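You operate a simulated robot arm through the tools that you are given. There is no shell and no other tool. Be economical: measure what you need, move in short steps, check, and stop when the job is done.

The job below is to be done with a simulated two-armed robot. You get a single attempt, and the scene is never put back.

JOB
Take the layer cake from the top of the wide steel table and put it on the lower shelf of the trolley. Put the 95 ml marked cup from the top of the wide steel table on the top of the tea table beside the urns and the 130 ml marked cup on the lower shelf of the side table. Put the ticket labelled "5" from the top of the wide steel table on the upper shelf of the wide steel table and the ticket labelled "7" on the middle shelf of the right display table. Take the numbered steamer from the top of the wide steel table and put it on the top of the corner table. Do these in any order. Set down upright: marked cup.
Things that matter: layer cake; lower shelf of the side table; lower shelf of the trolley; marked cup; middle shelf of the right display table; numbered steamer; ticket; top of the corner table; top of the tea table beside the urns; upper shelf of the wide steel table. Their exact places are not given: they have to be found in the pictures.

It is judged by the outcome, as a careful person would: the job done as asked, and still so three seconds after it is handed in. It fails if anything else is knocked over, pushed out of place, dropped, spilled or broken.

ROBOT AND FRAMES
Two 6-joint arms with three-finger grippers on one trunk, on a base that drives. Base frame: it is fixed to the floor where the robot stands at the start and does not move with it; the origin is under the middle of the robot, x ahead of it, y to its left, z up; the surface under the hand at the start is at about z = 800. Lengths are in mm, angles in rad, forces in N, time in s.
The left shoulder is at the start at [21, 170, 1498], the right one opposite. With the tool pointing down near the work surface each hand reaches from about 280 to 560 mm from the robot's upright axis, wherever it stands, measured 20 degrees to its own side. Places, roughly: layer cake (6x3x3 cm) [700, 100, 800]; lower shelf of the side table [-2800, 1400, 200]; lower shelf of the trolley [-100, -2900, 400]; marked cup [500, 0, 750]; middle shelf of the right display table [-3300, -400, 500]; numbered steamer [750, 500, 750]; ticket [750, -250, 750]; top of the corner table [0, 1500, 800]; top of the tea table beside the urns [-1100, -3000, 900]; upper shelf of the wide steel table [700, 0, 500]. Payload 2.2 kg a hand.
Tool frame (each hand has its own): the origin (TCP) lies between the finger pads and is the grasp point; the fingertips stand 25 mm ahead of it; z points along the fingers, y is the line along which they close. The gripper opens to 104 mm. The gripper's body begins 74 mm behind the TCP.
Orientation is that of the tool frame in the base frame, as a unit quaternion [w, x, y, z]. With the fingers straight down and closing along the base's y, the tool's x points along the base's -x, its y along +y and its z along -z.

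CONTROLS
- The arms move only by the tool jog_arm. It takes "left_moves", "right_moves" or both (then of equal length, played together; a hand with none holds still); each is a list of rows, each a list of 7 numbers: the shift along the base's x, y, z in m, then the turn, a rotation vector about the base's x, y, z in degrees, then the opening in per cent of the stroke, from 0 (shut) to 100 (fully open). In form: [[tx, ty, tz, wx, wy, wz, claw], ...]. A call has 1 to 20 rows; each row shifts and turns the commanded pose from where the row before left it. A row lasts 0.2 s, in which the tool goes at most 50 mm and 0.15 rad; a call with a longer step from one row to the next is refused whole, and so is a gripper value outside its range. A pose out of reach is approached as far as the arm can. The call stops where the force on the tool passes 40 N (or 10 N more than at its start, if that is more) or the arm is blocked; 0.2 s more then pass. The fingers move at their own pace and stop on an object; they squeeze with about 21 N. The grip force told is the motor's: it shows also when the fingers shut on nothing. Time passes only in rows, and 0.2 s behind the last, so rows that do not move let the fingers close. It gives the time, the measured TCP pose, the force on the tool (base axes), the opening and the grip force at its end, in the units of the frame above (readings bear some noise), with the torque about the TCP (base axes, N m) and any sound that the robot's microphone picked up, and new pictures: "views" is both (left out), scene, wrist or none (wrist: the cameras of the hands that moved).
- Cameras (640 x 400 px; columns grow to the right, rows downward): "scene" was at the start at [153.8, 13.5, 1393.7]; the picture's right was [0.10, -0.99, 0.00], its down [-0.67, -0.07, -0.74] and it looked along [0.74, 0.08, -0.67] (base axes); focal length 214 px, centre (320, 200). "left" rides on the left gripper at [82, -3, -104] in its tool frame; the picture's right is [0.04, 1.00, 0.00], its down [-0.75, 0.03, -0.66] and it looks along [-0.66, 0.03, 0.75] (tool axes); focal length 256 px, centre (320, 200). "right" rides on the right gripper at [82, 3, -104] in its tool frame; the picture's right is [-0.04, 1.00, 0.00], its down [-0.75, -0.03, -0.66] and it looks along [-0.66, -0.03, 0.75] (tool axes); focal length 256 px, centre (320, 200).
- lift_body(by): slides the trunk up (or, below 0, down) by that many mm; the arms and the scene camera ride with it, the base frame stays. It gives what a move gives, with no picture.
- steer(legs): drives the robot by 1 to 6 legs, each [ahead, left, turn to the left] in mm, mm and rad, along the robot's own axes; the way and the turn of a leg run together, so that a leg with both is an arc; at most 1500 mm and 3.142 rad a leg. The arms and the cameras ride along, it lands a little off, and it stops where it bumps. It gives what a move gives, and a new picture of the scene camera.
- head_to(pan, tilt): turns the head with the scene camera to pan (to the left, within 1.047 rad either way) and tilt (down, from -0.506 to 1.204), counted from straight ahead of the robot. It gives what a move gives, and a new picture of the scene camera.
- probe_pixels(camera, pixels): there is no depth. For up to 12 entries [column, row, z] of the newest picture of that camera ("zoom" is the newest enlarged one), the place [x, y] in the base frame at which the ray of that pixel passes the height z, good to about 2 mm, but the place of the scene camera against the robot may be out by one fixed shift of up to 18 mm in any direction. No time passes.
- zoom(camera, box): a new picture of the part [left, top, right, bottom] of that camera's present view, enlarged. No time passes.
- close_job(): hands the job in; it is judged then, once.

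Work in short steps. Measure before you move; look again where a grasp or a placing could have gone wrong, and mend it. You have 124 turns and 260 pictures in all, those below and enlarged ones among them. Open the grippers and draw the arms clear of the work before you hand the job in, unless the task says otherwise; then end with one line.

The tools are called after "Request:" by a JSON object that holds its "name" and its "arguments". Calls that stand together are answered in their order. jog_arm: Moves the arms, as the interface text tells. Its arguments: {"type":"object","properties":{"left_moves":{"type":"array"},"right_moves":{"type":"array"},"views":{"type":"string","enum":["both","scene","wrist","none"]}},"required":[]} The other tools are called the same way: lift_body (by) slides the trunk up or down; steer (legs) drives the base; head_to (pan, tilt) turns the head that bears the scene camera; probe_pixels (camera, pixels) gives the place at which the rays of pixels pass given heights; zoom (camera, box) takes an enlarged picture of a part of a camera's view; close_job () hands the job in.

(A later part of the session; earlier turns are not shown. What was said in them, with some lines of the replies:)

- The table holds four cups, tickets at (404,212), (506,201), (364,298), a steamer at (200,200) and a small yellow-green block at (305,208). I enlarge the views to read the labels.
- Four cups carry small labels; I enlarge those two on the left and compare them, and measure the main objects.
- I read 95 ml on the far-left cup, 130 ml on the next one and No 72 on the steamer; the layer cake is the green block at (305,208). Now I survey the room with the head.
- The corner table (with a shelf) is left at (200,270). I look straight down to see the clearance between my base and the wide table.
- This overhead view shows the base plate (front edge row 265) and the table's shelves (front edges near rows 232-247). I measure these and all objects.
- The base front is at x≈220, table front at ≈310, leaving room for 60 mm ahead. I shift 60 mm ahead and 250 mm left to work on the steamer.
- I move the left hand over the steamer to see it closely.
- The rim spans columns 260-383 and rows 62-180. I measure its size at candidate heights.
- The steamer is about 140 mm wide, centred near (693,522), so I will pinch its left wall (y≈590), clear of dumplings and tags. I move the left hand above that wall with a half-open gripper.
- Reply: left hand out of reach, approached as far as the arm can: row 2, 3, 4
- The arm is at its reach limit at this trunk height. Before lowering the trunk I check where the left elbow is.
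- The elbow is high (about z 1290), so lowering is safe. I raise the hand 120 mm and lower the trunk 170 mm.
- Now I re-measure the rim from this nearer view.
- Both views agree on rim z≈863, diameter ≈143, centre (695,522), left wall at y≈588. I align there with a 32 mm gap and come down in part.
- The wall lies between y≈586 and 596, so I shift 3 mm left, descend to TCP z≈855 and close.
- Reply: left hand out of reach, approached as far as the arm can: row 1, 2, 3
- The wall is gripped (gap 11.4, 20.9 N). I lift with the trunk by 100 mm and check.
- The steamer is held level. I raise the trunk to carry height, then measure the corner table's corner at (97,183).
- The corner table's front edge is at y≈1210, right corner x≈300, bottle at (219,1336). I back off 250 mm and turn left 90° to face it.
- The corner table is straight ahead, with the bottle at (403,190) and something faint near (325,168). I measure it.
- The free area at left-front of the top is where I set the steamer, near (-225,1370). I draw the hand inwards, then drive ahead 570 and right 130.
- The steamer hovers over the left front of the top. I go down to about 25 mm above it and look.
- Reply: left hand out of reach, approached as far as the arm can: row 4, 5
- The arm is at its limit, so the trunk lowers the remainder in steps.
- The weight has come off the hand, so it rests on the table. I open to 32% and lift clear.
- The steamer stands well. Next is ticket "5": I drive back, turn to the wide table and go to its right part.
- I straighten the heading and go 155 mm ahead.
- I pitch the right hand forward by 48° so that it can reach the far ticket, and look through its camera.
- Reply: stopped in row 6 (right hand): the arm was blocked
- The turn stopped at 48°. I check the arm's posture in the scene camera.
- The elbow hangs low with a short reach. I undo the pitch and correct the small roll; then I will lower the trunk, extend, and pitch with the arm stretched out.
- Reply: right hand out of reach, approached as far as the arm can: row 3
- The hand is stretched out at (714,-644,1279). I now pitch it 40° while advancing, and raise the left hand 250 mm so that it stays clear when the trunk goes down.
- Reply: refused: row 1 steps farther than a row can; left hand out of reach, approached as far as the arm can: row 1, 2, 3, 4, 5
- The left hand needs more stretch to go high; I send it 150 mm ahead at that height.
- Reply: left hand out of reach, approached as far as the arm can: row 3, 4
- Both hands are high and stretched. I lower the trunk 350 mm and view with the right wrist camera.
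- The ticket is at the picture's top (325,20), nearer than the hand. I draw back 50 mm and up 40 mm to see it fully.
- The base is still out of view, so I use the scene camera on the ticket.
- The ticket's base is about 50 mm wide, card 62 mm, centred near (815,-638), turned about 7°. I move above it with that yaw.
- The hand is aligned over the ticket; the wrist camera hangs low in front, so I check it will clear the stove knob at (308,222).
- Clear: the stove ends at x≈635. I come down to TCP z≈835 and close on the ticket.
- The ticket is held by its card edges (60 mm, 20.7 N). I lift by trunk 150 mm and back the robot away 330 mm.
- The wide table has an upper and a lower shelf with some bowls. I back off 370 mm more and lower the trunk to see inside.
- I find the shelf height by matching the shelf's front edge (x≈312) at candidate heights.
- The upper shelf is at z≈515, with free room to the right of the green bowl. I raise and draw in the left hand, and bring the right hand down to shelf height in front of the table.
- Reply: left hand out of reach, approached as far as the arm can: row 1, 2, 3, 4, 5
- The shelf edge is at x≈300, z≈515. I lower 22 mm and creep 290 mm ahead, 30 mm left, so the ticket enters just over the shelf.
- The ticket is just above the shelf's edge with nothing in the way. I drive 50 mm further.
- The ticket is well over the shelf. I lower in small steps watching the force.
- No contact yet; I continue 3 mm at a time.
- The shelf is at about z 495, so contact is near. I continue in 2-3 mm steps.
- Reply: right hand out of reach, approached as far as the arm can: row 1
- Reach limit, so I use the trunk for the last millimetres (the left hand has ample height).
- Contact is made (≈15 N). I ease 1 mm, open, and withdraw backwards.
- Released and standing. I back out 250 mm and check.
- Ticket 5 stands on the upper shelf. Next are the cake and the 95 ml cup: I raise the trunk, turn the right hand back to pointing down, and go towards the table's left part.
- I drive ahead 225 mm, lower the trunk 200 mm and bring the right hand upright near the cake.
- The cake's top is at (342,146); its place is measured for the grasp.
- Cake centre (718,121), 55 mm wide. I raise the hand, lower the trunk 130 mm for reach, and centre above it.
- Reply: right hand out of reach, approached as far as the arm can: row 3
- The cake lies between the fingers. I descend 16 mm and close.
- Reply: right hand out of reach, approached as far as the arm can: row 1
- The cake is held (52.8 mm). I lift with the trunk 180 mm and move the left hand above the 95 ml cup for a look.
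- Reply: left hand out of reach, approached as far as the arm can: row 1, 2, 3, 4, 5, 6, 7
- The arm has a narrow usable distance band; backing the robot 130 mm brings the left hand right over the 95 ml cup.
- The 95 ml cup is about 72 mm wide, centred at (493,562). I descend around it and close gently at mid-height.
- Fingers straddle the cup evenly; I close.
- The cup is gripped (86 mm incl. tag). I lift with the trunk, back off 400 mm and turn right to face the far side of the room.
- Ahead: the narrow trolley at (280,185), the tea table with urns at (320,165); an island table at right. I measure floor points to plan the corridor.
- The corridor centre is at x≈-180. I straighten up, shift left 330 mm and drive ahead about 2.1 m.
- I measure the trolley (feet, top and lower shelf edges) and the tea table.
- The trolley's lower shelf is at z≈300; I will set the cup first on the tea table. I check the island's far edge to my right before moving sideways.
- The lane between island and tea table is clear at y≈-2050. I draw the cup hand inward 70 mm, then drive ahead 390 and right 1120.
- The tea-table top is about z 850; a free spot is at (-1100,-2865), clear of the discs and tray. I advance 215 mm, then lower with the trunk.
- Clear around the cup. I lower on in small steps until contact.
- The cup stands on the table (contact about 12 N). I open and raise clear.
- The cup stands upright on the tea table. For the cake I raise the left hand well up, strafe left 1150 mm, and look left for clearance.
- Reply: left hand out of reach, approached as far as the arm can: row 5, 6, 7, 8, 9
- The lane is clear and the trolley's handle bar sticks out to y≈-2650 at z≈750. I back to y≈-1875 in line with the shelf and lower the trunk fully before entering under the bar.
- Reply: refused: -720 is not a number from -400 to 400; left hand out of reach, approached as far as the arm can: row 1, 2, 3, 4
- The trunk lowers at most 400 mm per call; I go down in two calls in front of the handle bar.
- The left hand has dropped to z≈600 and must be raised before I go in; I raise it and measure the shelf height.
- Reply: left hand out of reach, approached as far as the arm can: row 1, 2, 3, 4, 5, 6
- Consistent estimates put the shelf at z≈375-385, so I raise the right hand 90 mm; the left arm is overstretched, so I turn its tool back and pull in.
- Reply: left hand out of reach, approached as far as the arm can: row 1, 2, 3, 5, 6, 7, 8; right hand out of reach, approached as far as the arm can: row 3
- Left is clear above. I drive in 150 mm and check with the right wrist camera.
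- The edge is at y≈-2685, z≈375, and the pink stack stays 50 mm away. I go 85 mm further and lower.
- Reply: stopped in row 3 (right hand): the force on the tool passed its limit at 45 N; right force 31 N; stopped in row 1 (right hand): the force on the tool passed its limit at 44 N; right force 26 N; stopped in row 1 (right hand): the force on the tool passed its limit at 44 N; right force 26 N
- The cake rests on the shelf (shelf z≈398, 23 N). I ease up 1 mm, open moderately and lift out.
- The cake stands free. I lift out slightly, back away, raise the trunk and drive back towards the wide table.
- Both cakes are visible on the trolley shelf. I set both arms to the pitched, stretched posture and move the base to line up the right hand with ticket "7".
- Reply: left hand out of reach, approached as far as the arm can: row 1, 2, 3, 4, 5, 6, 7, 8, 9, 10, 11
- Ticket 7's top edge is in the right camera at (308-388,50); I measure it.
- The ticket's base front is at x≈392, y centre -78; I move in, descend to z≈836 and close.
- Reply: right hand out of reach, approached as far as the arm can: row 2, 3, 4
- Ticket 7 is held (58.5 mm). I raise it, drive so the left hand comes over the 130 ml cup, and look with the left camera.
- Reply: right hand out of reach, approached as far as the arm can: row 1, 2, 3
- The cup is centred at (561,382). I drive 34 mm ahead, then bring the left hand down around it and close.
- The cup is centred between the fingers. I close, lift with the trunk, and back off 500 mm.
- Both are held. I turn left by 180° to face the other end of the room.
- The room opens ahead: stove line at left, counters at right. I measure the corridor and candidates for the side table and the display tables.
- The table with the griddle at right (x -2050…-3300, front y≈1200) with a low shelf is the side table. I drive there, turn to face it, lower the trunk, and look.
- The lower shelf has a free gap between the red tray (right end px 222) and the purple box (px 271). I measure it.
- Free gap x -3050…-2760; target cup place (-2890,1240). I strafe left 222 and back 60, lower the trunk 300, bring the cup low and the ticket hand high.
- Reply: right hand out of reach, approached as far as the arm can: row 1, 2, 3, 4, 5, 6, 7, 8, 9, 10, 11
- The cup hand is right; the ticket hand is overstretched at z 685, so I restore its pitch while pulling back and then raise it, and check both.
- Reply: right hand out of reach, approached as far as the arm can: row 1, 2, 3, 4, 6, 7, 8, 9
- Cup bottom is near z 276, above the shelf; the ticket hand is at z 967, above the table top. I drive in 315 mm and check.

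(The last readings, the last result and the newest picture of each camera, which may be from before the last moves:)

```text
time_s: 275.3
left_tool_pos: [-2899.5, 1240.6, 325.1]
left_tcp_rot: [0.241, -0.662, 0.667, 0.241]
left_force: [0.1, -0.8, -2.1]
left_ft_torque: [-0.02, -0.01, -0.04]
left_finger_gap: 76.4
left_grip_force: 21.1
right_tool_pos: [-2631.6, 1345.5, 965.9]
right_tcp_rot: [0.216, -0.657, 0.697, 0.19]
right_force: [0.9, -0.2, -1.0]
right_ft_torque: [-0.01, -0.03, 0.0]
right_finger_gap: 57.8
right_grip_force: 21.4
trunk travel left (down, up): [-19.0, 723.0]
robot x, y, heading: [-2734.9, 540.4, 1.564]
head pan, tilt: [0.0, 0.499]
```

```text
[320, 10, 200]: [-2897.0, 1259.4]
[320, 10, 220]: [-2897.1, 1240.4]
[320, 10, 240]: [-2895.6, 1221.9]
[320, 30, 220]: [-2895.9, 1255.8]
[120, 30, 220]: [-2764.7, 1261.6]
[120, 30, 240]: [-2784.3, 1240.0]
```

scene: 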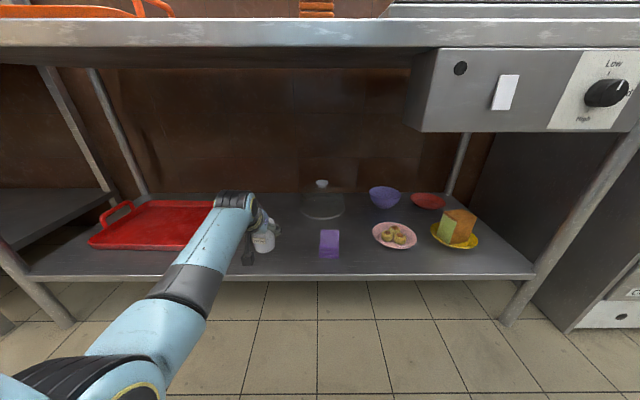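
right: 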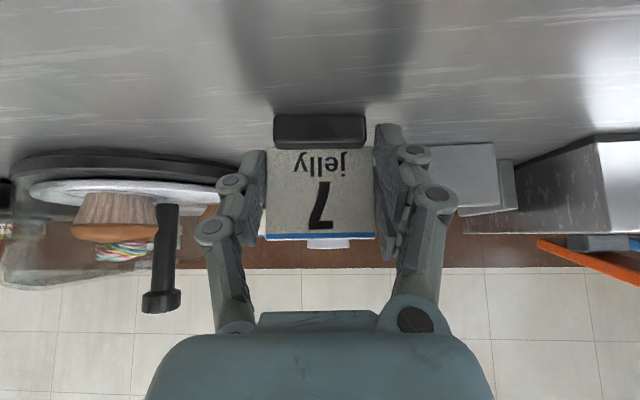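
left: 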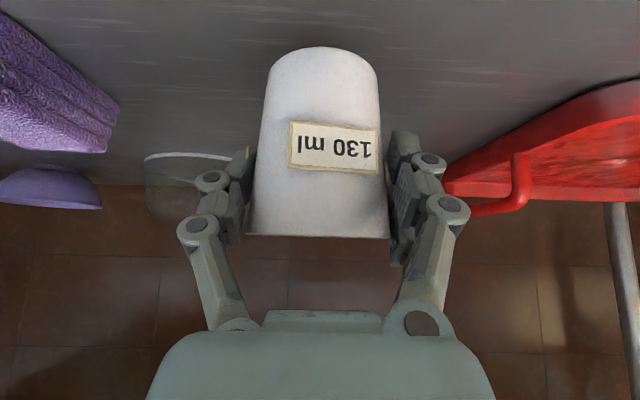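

The cup is over the shelf with clearance all round. I lower it in stages.

Request:
{"name": "jog_arm", "arguments": {"left_moves": [[0, 0.01, -0.012, 0, 0, 0, 40], [0, 0.01, -0.012, 0, 0, 0, 40], [0, 0, -0.006, 0, 0, 0, 40], [0, 0, 0, 0, 0, 0, 40]], "views": "none"}}

Request:
{"name": "jog_arm", "arguments": {"left_moves": [[0, 0, -0.003, 0, 0, 0, 40], [0, 0, -0.003, 0, 0, 0, 40], [0, 0, 0, 0, 0, 0, 40]], "views": "none"}}

Request:
{"name": "jog_arm", "arguments": {"left_moves": [[0, 0, -0.003, 0, 0, 0, 40], [0, 0, -0.003, 0, 0, 0, 40], [0, 0, 0, 0, 0, 0, 40]], "views": "none"}}

Request:
{"name": "jog_arm", "arguments": {"left_moves": [[0, 0, -0.003, 0, 0, 0, 40], [0, 0, -0.003, 0, 0, 0, 40], [0, 0, 0, 0, 0, 0, 40]], "views": "wrist"}}

```text
time_s: 276.3
left_tool_pos: [-2900.1, 1261.2, 300.6]
left_tcp_rot: [0.244, -0.661, 0.666, 0.245]
left_force: [-1.2, -1.2, 11.6]
left_ft_torque: [0.27, -0.2, 0.06]
left_finger_gap: 76.8
left_grip_force: 21.1
right_tool_pos: [-2630.4, 1344.1, 966.8]
right_tcp_rot: [0.217, -0.656, 0.697, 0.191]
right_force: [0.9, -0.4, -1.7]
right_ft_torque: [0.01, -0.03, -0.02]
right_finger_gap: 57.7
right_grip_force: 21.0
trunk travel left (down, up): [-19.0, 723.0]
robot x, y, heading: [-2733.4, 540.6, 1.561]
head pan, tilt: [0.0, 0.499]
```

```text
time_s: 277.1
left_tool_pos: [-2898.9, 1259.9, 291.1]
left_tcp_rot: [0.242, -0.662, 0.666, 0.243]
left_force: [0.4, -1.9, 13.3]
left_ft_torque: [0.07, -0.41, -0.01]
left_finger_gap: 73.3
left_grip_force: 20.8
right_tool_pos: [-2632.4, 1345.1, 967.9]
right_tcp_rot: [0.216, -0.657, 0.697, 0.191]
right_force: [-0.1, -0.2, -0.5]
right_ft_torque: [-0.04, 0.0, -0.03]
right_finger_gap: 57.8
right_grip_force: 21.3
trunk travel left (down, up): [-19.0, 723.0]
robot x, y, heading: [-2735.9, 543.3, 1.57]
head pan, tilt: [0.0, 0.499]
```

```text
time_s: 277.9
left_tool_pos: [-2899.0, 1260.6, 284.1]
left_tcp_rot: [0.242, -0.662, 0.667, 0.242]
left_force: [2.5, -1.1, 10.8]
left_ft_torque: [0.16, -0.41, -0.07]
left_finger_gap: 70.7
left_grip_force: 21.0
right_tool_pos: [-2630.4, 1343.8, 966.4]
right_tcp_rot: [0.216, -0.657, 0.697, 0.192]
right_force: [1.0, -0.5, -0.5]
right_ft_torque: [0.01, -0.03, 0.03]
right_finger_gap: 57.8
right_grip_force: 20.1
trunk travel left (down, up): [-19.0, 723.0]
robot x, y, heading: [-2732.5, 541.2, 1.564]
head pan, tilt: [0.0, 0.499]
```

```text
time_s: 278.7
left_tool_pos: [-2899.1, 1260.5, 278.8]
left_tcp_rot: [0.242, -0.662, 0.666, 0.242]
left_force: [1.4, 0.6, 12.1]
left_ft_torque: [0.24, -0.31, -0.02]
left_finger_gap: 69.3
left_grip_force: 21.5
right_tool_pos: [-2631.9, 1344.7, 966.7]
right_tcp_rot: [0.216, -0.657, 0.697, 0.191]
right_force: [0.5, -0.1, -0.4]
right_ft_torque: [-0.03, -0.01, -0.04]
right_finger_gap: 58.0
right_grip_force: 21.2
trunk travel left (down, up): [-19.0, 723.0]
robot x, y, heading: [-2734.6, 540.3, 1.568]
head pan, tilt: [0.0, 0.499]
```

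left: 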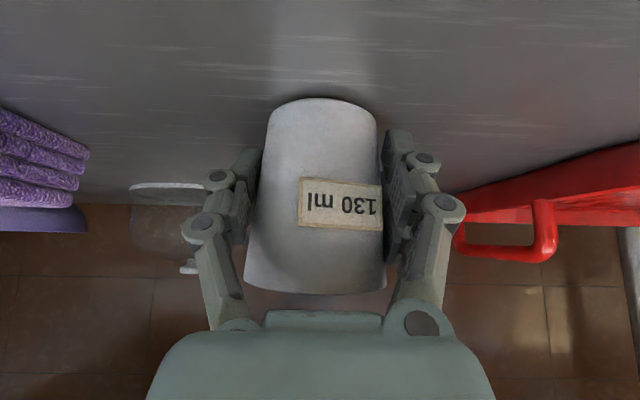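

The cup already rests on the shelf (contact began at TCP 300) and the fingers slid down a little; it is upright. I open slowly, lift slightly along the tool axis, and back out.

Request:
{"name": "jog_arm", "arguments": {"left_moves": [[0, 0, 0, 0, 0, 0, 72], [0, 0, 0, 0, 0, 0, 80], [0, 0, 0, 0, 0, 0, 90], [0, 0, 0, 0, 0, 0, 100], [0, 0, 0, 0, 0, 0, 100], [0, -0.01, 0.012, 0, 0, 0, 100]], "views": "wrist"}}

Request:
{"name": "steer", "arguments": {"legs": [[-340, 0, 0]]}}

Request:
{"name": "zoom", "arguments": {"camera": "scene", "box": [160, 120, 400, 270]}}

```text
time_s: 280.1
left_tool_pos: [-2898.8, 1250.5, 289.6]
left_tcp_rot: [0.241, -0.663, 0.666, 0.242]
left_force: [-0.3, 0.3, 0.0]
left_ft_torque: [0.0, 0.02, 0.01]
left_finger_gap: 104.0
left_grip_force: 0.0
right_tool_pos: [-2630.7, 1344.4, 966.0]
right_tcp_rot: [0.216, -0.657, 0.697, 0.19]
right_force: [-0.3, -0.1, -0.8]
right_ft_torque: [-0.03, -0.02, -0.02]
right_finger_gap: 57.9
right_grip_force: 20.8
trunk travel left (down, up): [-19.0, 723.0]
robot x, y, heading: [-2735.7, 543.9, 1.566]
head pan, tilt: [0.0, 0.499]
```

left: 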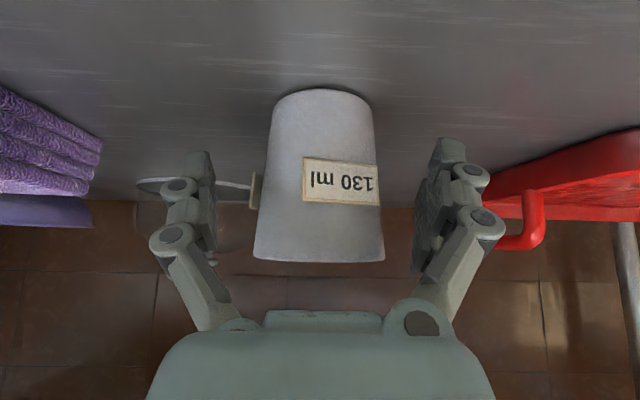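

```text
time_s: 282.4
left_tool_pos: [-2897.0, 911.3, 289.5]
left_tcp_rot: [0.242, -0.659, 0.67, 0.24]
left_force: [-0.1, 0.4, 0.8]
left_ft_torque: [-0.02, 0.0, 0.0]
left_finger_gap: 104.2
left_grip_force: 0.3
right_tool_pos: [-2626.9, 1005.3, 965.9]
right_tcp_rot: [0.215, -0.654, 0.7, 0.19]
right_force: [0.0, 0.7, -0.6]
right_ft_torque: [-0.01, 0.02, -0.03]
right_finger_gap: 57.6
right_grip_force: 21.0
trunk travel left (down, up): [-19.0, 723.0]
robot x, y, heading: [-2741.3, 203.7, 1.557]
head pan, tilt: [0.0, 0.499]
```

scene: 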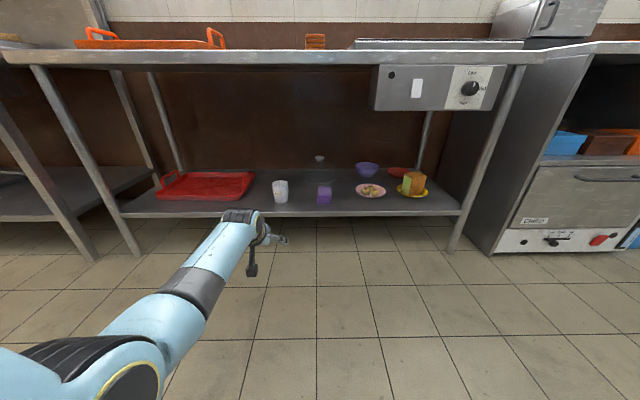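

```text
2.67 times, centred on (280, 195) of scene
```

zoom: 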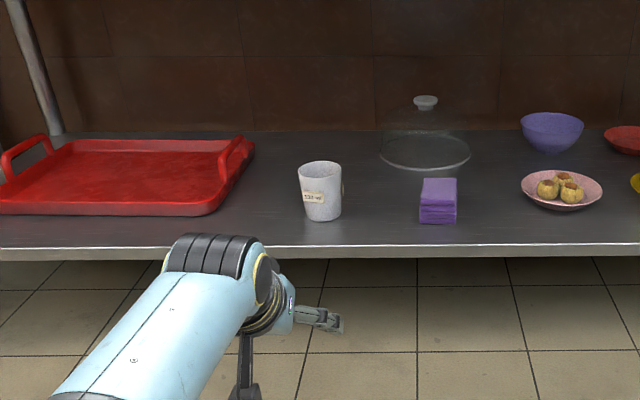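

The 130 ml cup stands upright on the lower shelf. Next the ticket: I raise the trunk and left hand, turn around to face the display tables and shift to x≈-3190.

Request:
{"name": "lift_body", "arguments": {"by": 400}}

Request:
{"name": "jog_arm", "arguments": {"left_moves": [[0, 0.005, 0.045, 0, 0, 0, 100], [0, 0.005, 0.045, 0, 0, 0, 100], [0, 0.005, 0.045, 0, 0, 0, 100], [0, 0.005, 0.045, 0, 0, 0, 100], [0, 0.005, 0.045, 0, 0, 0, 100], [0, 0.005, 0.045, 0, 0, 0, 100], [0, 0.005, 0.045, 0, 0, 0, 100], [0, 0.005, 0.045, 0, 0, 0, 100], [0, 0.005, 0.045, 0, 0, 0, 100]], "views": "none"}}

Request:
{"name": "steer", "arguments": {"legs": [[360, 0, 0], [0, 0, 1.57], [0, 0, 1.57], [0, -445, 0]]}}

Request:
{"name": "head_to", "arguments": {"pan": 0.0, "tilt": 0.55}}

```text
time_s: 286.2
left_tool_pos: [-2896.0, 912.9, 689.0]
left_tcp_rot: [0.242, -0.66, 0.67, 0.241]
left_force: [-0.8, 0.2, -0.4]
left_ft_torque: [-0.02, -0.02, 0.03]
left_finger_gap: 104.0
left_grip_force: 0.2
right_tool_pos: [-2630.9, 797.2, 1624.2]
right_tcp_rot: [0.343, -0.598, 0.648, 0.322]
right_force: [0.5, 0.1, -0.4]
right_ft_torque: [0.0, -0.02, 0.02]
right_finger_gap: 57.8
right_grip_force: 21.0
trunk travel left (down, up): [-419.0, 323.0]
robot x, y, heading: [-2738.0, 202.2, 1.558]
head pan, tilt: [0.0, 0.499]
```

```text
time_s: 288.2
left_tool_pos: [-2897.5, 956.6, 1094.2]
left_tcp_rot: [0.242, -0.659, 0.67, 0.24]
left_force: [0.6, 0.1, -0.8]
left_ft_torque: [0.06, -0.04, -0.03]
left_finger_gap: 104.0
left_grip_force: 0.1
right_tool_pos: [-2629.8, 794.6, 1624.2]
right_tcp_rot: [0.343, -0.598, 0.648, 0.323]
right_force: [-0.1, -0.7, 0.2]
right_ft_torque: [0.0, 0.0, -0.02]
right_finger_gap: 57.6
right_grip_force: 21.7
trunk travel left (down, up): [-419.0, 323.0]
robot x, y, heading: [-2739.9, 202.1, 1.56]
head pan, tilt: [0.0, 0.499]
```

```text
time_s: 300.5
left_tool_pos: [-3003.6, -199.0, 1091.6]
left_tcp_rot: [0.244, 0.663, 0.666, -0.24]
left_force: [-0.6, 0.5, -0.5]
left_ft_torque: [-0.02, -0.01, 0.01]
left_finger_gap: 104.2
left_grip_force: 0.0
right_tool_pos: [-3274.6, -44.9, 1623.8]
right_tcp_rot: [0.326, 0.642, 0.605, -0.34]
right_force: [-0.2, -0.1, -0.5]
right_ft_torque: [0.0, -0.06, 0.01]
right_finger_gap: 57.7
right_grip_force: 21.2
trunk travel left (down, up): [-419.0, 323.0]
robot x, y, heading: [-3177.1, 552.6, -1.57]
head pan, tilt: [0.0, 0.499]
```

scene: 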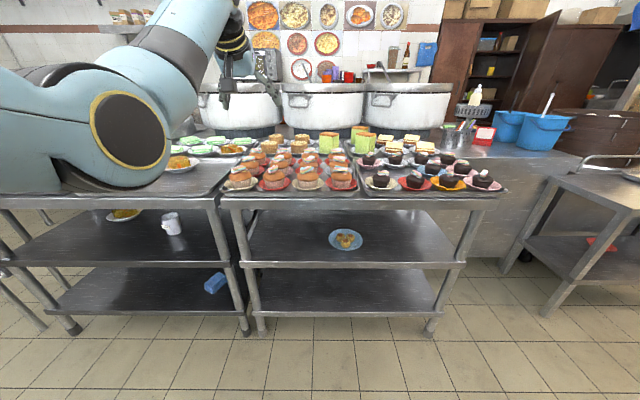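

```text
time_s: 301.1
left_tool_pos: [-3002.5, -199.5, 1093.1]
left_tcp_rot: [0.243, 0.662, 0.667, -0.24]
left_force: [0.6, -0.4, -0.2]
left_ft_torque: [-0.02, 0.01, 0.01]
left_finger_gap: 104.0
left_grip_force: 0.0
right_tool_pos: [-3273.9, -44.0, 1623.5]
right_tcp_rot: [0.326, 0.642, 0.605, -0.34]
right_force: [-0.3, -0.5, -0.4]
right_ft_torque: [0.01, 0.0, 0.02]
right_finger_gap: 57.9
right_grip_force: 21.0
trunk travel left (down, up): [-419.0, 323.0]
robot x, y, heading: [-3173.7, 554.8, -1.569]
head pan, tilt: [0.0, 0.55]
```

scene: 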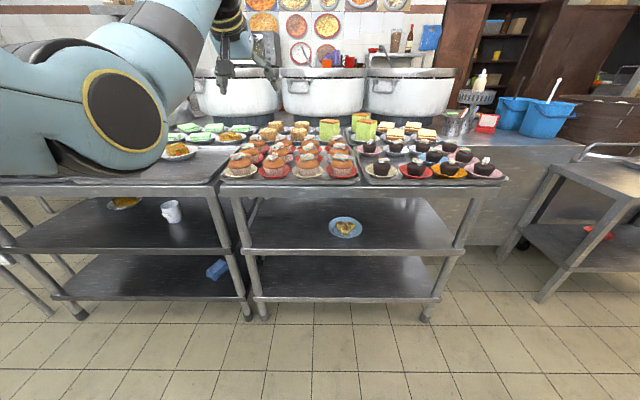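

The right display table is straight ahead, its middle shelf holding only a blue plate at (344,227). I measure it, then back 150 mm, and bring the ticket hand down to shelf level with its original pitch.

Request:
{"name": "probe_pixels", "arguments": {"camera": "scene", "pixels": [[345, 254, 500], [345, 254, 480], [345, 254, 520], [425, 318, 0], [263, 318, 0], [328, 228, 510], [362, 228, 510], [344, 238, 510], [455, 252, 500], [405, 235, 500], [345, 185, 800]]}}

Request:
{"name": "steer", "arguments": {"legs": [[-170, 0, 0]]}}

Request:
{"name": "lift_body", "arguments": {"by": -130}}

Request:
{"name": "jog_arm", "arguments": {"right_moves": [[0, -0.014, -0.044, 3, 0, 0, 20], [0, -0.014, -0.044, 3, 0, 0, 20], [0, -0.014, -0.044, 3, 0, 0, 20], [0, -0.014, -0.044, 3, 0, 0, 20], [0, -0.014, -0.044, 3, 0, 0, 20], [0, -0.014, -0.044, 0, 0, 0, 20], [0, -0.014, -0.044, 0, 0, 0, 20], [0, -0.014, -0.044, 0, 0, 0, 20], [0, -0.014, -0.044, 0, 0, 0, 20], [0, -0.014, -0.044, 0, 0, 0, 20], [0, 0.003, -0.044, 0, 0, 0, 20], [0, 0.003, -0.044, 0, 0, 0, 20], [0, 0.003, -0.044, 0, 0, 0, 20], [0, 0.003, -0.044, 0, 0, 0, 20], [0, 0.003, -0.044, 0, 0, 0, 20], [0, 0.003, -0.044, 0, 0, 0, 20], [0, 0.003, -0.044, 0, 0, 0, 20], [0, 0.003, -0.044, 0, 0, 0, 20], [0, 0.003, -0.044, 0, 0, 0, 20], [0, 0.003, -0.044, 0, 0, 0, 20]]}}

```text
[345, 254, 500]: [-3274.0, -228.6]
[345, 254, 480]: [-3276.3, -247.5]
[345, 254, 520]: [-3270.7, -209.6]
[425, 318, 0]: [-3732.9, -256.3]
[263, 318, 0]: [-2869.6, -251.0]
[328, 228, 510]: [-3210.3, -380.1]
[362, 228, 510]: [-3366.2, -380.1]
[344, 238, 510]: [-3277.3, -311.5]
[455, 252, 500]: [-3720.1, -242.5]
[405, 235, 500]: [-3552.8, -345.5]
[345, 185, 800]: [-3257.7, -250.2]
```

```text
time_s: 302.6
left_tool_pos: [-3005.0, -26.5, 1094.0]
left_tcp_rot: [0.244, 0.664, 0.664, -0.242]
left_force: [0.1, -0.5, 0.2]
left_ft_torque: [-0.02, -0.02, 0.01]
left_finger_gap: 103.9
left_grip_force: 0.0
right_tool_pos: [-3276.8, 130.8, 1624.4]
right_tcp_rot: [0.326, 0.642, 0.604, -0.341]
right_force: [-0.1, 0.4, -0.3]
right_ft_torque: [-0.01, -0.02, 0.02]
right_finger_gap: 57.7
right_grip_force: 21.0
trunk travel left (down, up): [-419.0, 323.0]
robot x, y, heading: [-3176.1, 725.9, -1.562]
head pan, tilt: [0.0, 0.55]
```

scene: 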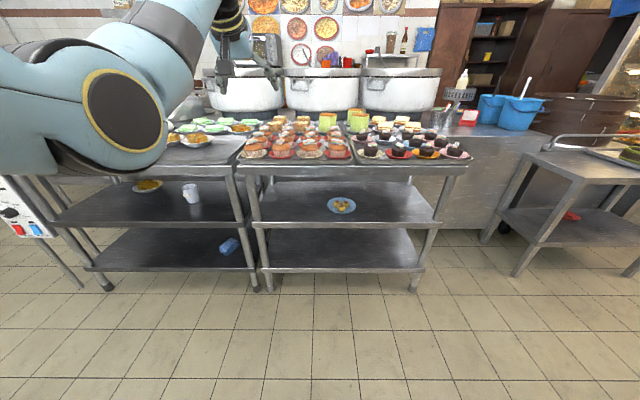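

```text
time_s: 304.2
left_tool_pos: [-3005.2, -26.9, 964.6]
left_tcp_rot: [0.244, 0.663, 0.666, -0.24]
left_force: [0.7, -0.4, -0.6]
left_ft_torque: [-0.01, 0.01, 0.02]
left_finger_gap: 103.8
left_grip_force: 0.1
right_tool_pos: [-3276.4, 129.6, 1495.4]
right_tcp_rot: [0.326, 0.642, 0.604, -0.341]
right_force: [-0.1, 1.0, -0.2]
right_ft_torque: [0.02, 0.03, 0.04]
right_finger_gap: 57.6
right_grip_force: 20.9
trunk travel left (down, up): [-289.0, 453.0]
robot x, y, heading: [-3179.7, 729.2, -1.565]
head pan, tilt: [0.0, 0.55]
```

```text
time_s: 308.4
left_tool_pos: [-3004.8, -27.0, 963.9]
left_tcp_rot: [0.243, 0.664, 0.665, -0.24]
left_force: [-0.8, -0.7, -1.0]
left_ft_torque: [0.04, 0.0, 0.0]
left_finger_gap: 104.0
left_grip_force: 0.0
right_tool_pos: [-3275.0, 19.1, 612.5]
right_tcp_rot: [0.241, 0.679, 0.644, -0.257]
right_force: [-0.1, -0.5, 0.6]
right_ft_torque: [0.06, -0.03, 0.01]
right_finger_gap: 57.6
right_grip_force: 20.8
right hand out of reach, approached as far as the arm can: row 4
trunk travel left (down, up): [-289.0, 453.0]
robot x, y, heading: [-3179.9, 726.2, -1.566]
head pan, tilt: [0.0, 0.55]
```

scene: 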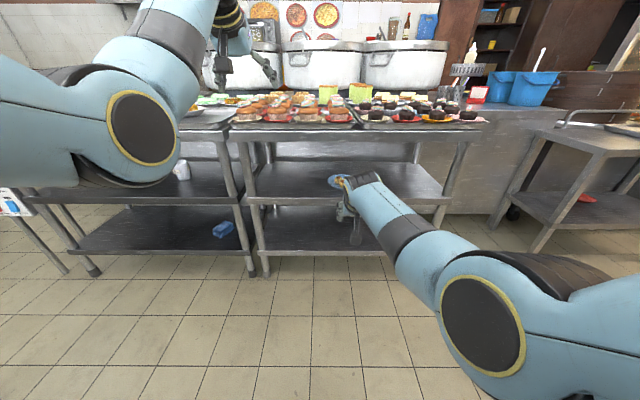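
right: 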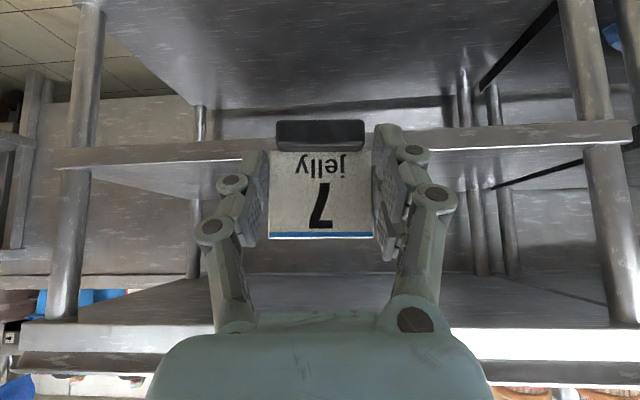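

All good: pitch is restored (41°). I lower to entry height, raise the left hand, strafe right 175 mm past the plate, and drive in 280 mm.

Request:
{"name": "jog_arm", "arguments": {"right_moves": [[0, 0, -0.02, 0, 0, 0, 20], [0, 0, -0.017, 0, 0, 0, 20]], "left_moves": [[0, 0, 0.035, 0, 0, 0, 100], [0, 0, 0.035, 0, 0, 0, 100]], "views": "none"}}

Request:
{"name": "steer", "arguments": {"legs": [[0, -175, 0], [200, 0, 0], [75, 0, 0]]}}

Request:
{"name": "jog_arm", "arguments": {"right_moves": [[0, 0, -0.006, 0, 0, 0, 20], [0, 0, 0, 0, 0, 0, 20]], "views": "wrist"}}

Request:
{"name": "probe_pixels", "arguments": {"camera": "right", "pixels": [[318, 30, 500], [318, 50, 500], [318, 70, 500], [318, 20, 500], [318, 50, 480], [318, 107, 500]]}}

```text
time_s: 309.0
left_tool_pos: [-3006.5, -24.2, 1031.6]
left_tcp_rot: [0.242, 0.664, 0.666, -0.24]
left_force: [-0.5, -0.9, -0.1]
left_ft_torque: [0.03, -0.01, 0.04]
left_finger_gap: 103.9
left_grip_force: 0.0
right_tool_pos: [-3276.3, 17.8, 578.1]
right_tcp_rot: [0.24, 0.679, 0.643, -0.26]
right_force: [-0.6, -0.5, -1.8]
right_ft_torque: [-0.01, 0.03, -0.02]
right_finger_gap: 57.8
right_grip_force: 20.9
trunk travel left (down, up): [-289.0, 453.0]
robot x, y, heading: [-3179.7, 726.7, -1.568]
head pan, tilt: [0.0, 0.55]
```

```text
time_s: 312.2
left_tool_pos: [-3169.4, -298.3, 1029.9]
left_tcp_rot: [0.243, 0.661, 0.668, -0.239]
left_force: [0.1, -0.3, -0.2]
left_ft_torque: [0.02, 0.01, 0.01]
left_finger_gap: 103.6
left_grip_force: 0.1
right_tool_pos: [-3438.9, -256.4, 577.5]
right_tcp_rot: [0.24, 0.677, 0.647, -0.257]
right_force: [0.4, -0.2, -0.4]
right_ft_torque: [-0.01, 0.02, 0.02]
right_finger_gap: 57.7
right_grip_force: 20.4
trunk travel left (down, up): [-289.0, 453.0]
robot x, y, heading: [-3346.2, 451.6, -1.561]
head pan, tilt: [0.0, 0.55]
```

scene: 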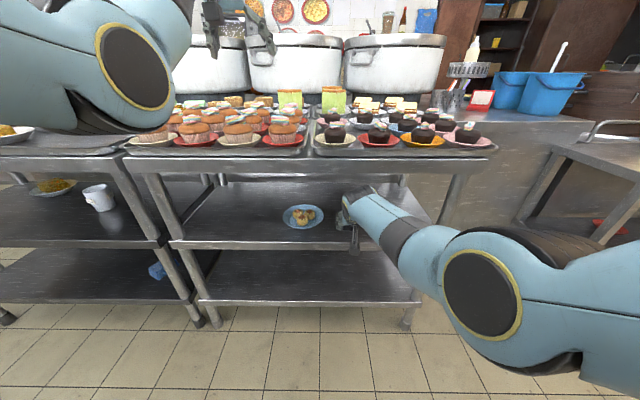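

```text
time_s: 312.9
left_tool_pos: [-3170.3, -296.4, 1031.2]
left_tcp_rot: [0.244, 0.661, 0.668, -0.24]
left_force: [-0.4, -0.5, -0.6]
left_ft_torque: [0.0, -0.01, 0.0]
left_finger_gap: 104.1
left_grip_force: 0.1
right_tool_pos: [-3439.5, -255.8, 571.6]
right_tcp_rot: [0.24, 0.677, 0.646, -0.259]
right_force: [0.9, -1.1, -0.4]
right_ft_torque: [0.06, 0.01, 0.03]
right_finger_gap: 57.6
right_grip_force: 20.9
trunk travel left (down, up): [-289.0, 453.0]
robot x, y, heading: [-3343.3, 449.3, -1.557]
head pan, tilt: [0.0, 0.55]
```

right: 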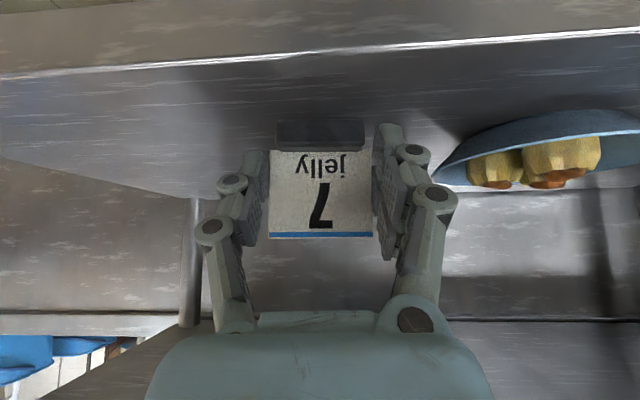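

```text
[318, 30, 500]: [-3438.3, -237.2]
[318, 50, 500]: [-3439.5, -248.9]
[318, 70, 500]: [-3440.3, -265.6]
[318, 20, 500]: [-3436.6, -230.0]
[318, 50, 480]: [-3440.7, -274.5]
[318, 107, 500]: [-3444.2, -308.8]
```

The ticket is over the shelf, its edge at row 55, with the plate 60 mm to the side. I shift 20 mm away from the plate and 12 mm further in, then lower in 4 mm steps reading the force.

Request:
{"name": "jog_arm", "arguments": {"right_moves": [[-0.02, -0.012, 0, 0, 0, 0, 20], [0, 0, -0.004, 0, 0, 0, 20], [0, 0, 0, 0, 0, 0, 20]], "views": "none"}}

Request:
{"name": "jog_arm", "arguments": {"right_moves": [[0, 0, -0.004, 0, 0, 0, 20], [0, 0, 0, 0, 0, 0, 20]], "views": "none"}}

Request:
{"name": "jog_arm", "arguments": {"right_moves": [[0, 0, -0.004, 0, 0, 0, 20], [0, 0, 0, 0, 0, 0, 20]], "views": "none"}}

Request:
{"name": "jog_arm", "arguments": {"right_moves": [[0, 0, -0.004, 0, 0, 0, 20], [0, 0, 0, 0, 0, 0, 20]], "views": "wrist"}}

```text
time_s: 313.6
left_tool_pos: [-3170.0, -297.7, 1030.7]
left_tcp_rot: [0.244, 0.661, 0.668, -0.239]
left_force: [0.4, -0.3, -0.3]
left_ft_torque: [0.04, 0.02, 0.01]
left_finger_gap: 104.2
left_grip_force: 0.1
right_tool_pos: [-3458.8, -269.2, 567.4]
right_tcp_rot: [0.241, 0.677, 0.646, -0.258]
right_force: [0.5, -0.3, -0.5]
right_ft_torque: [0.03, 0.01, 0.01]
right_finger_gap: 57.5
right_grip_force: 20.7
trunk travel left (down, up): [-289.0, 453.0]
robot x, y, heading: [-3348.1, 454.1, -1.556]
head pan, tilt: [0.0, 0.55]
```

```text
time_s: 314.2
left_tool_pos: [-3170.0, -297.4, 1031.9]
left_tcp_rot: [0.244, 0.661, 0.668, -0.239]
left_force: [0.0, -0.2, 1.1]
left_ft_torque: [0.02, -0.02, -0.03]
left_finger_gap: 104.1
left_grip_force: 0.0
right_tool_pos: [-3458.1, -269.0, 564.4]
right_tcp_rot: [0.24, 0.677, 0.646, -0.259]
right_force: [-0.7, -0.3, -0.2]
right_ft_torque: [0.02, 0.03, -0.01]
right_finger_gap: 57.8
right_grip_force: 21.5
trunk travel left (down, up): [-289.0, 453.0]
robot x, y, heading: [-3349.4, 452.7, -1.558]
head pan, tilt: [0.0, 0.55]
```

```text
time_s: 314.9
left_tool_pos: [-3168.9, -297.9, 1030.9]
left_tcp_rot: [0.244, 0.661, 0.668, -0.239]
left_force: [0.2, 0.0, -0.8]
left_ft_torque: [-0.02, -0.03, 0.03]
left_finger_gap: 104.2
left_grip_force: 0.1
right_tool_pos: [-3458.5, -268.7, 559.8]
right_tcp_rot: [0.24, 0.677, 0.645, -0.259]
right_force: [0.3, 0.2, 0.3]
right_ft_torque: [0.01, 0.02, -0.01]
right_finger_gap: 57.5
right_grip_force: 21.0
trunk travel left (down, up): [-289.0, 453.0]
robot x, y, heading: [-3348.8, 446.4, -1.563]
head pan, tilt: [0.0, 0.55]
```

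```text
time_s: 315.4
left_tool_pos: [-3169.5, -295.6, 1031.9]
left_tcp_rot: [0.245, 0.66, 0.668, -0.24]
left_force: [-0.3, 0.7, 0.0]
left_ft_torque: [-0.02, 0.0, -0.01]
left_finger_gap: 103.9
left_grip_force: 0.1
right_tool_pos: [-3459.4, -271.4, 559.5]
right_tcp_rot: [0.243, 0.675, 0.646, -0.26]
right_force: [2.3, -1.2, 14.3]
right_ft_torque: [-0.25, 0.19, 0.01]
right_finger_gap: 57.8
right_grip_force: 21.5
trunk travel left (down, up): [-289.0, 453.0]
robot x, y, heading: [-3345.2, 454.0, -1.557]
head pan, tilt: [0.0, 0.55]
```

right: 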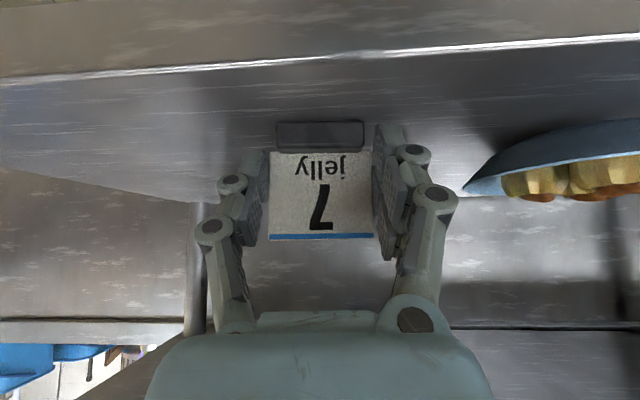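

Contact is made (14 N, shelf z≈520) with the base well inside the edge. I open moderately and back out.

Request:
{"name": "jog_arm", "arguments": {"right_moves": [[0, 0, 0, 0, 0, 0, 62], [0, 0, 0, 0, 0, 0, 70], [0, 0, 0, 0, 0, 0, 76], [0, 0, 0, 0, 0, 0, 76]], "views": "wrist"}}

Request:
{"name": "steer", "arguments": {"legs": [[-330, 0, 0]]}}

Request:
{"name": "zoom", "arguments": {"camera": "scene", "box": [180, 100, 480, 290]}}

```text
time_s: 316.4
left_tool_pos: [-3169.6, -296.6, 1031.8]
left_tcp_rot: [0.243, 0.662, 0.668, -0.239]
left_force: [0.3, -0.2, 0.6]
left_ft_torque: [0.02, 0.0, -0.02]
left_finger_gap: 104.3
left_grip_force: 0.2
right_tool_pos: [-3459.7, -268.8, 555.1]
right_tcp_rot: [0.24, 0.677, 0.647, -0.257]
right_force: [-0.6, 0.1, -0.9]
right_ft_torque: [-0.01, 0.02, 0.0]
right_finger_gap: 78.9
right_grip_force: 0.0
trunk travel left (down, up): [-289.0, 453.0]
robot x, y, heading: [-3347.9, 451.0, -1.564]
head pan, tilt: [0.0, 0.55]
```

right: 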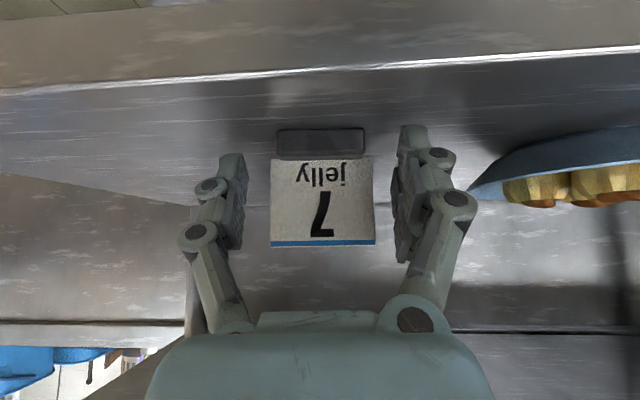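

```text
time_s: 318.7
left_tool_pos: [-3172.1, 43.9, 1030.1]
left_tcp_rot: [0.244, 0.661, 0.668, -0.24]
left_force: [0.1, 0.1, 0.9]
left_ft_torque: [-0.03, 0.0, 0.01]
left_finger_gap: 103.7
left_grip_force: 0.0
right_tool_pos: [-3462.4, 71.4, 555.7]
right_tcp_rot: [0.241, 0.676, 0.647, -0.258]
right_force: [0.1, -0.2, 0.2]
right_ft_torque: [-0.02, -0.01, -0.01]
right_finger_gap: 79.1
right_grip_force: 0.0
trunk travel left (down, up): [-289.0, 453.0]
robot x, y, heading: [-3347.8, 790.1, -1.556]
head pan, tilt: [0.0, 0.55]
```

scene: 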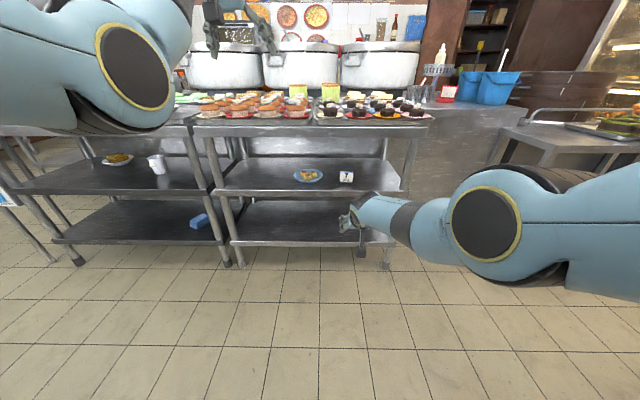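

```text
2.11 times, centred on (330, 195) of scene
```

zoom: 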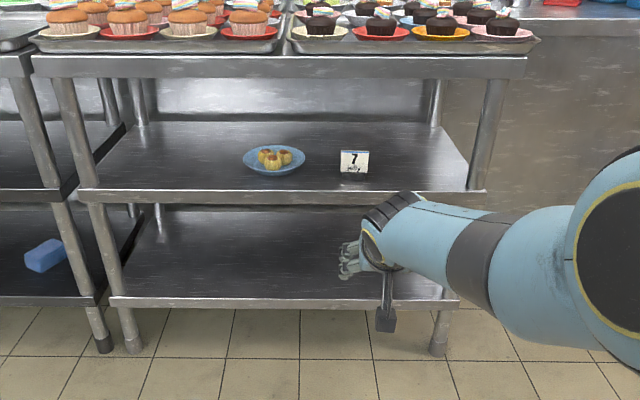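

Ticket 7 stands on the middle shelf of the right display table at (354,160). All six items are placed, and both grippers are open and clear, so I hand in the job.

Request:
{"name": "close_job", "arguments": {}}

```text
The job is handed in.
```

All six items are in their places, the 95 ml and 130 ml cups both standing upright, and I handed the job in with the grippers open and the arms clear; no result of the judging has come back.
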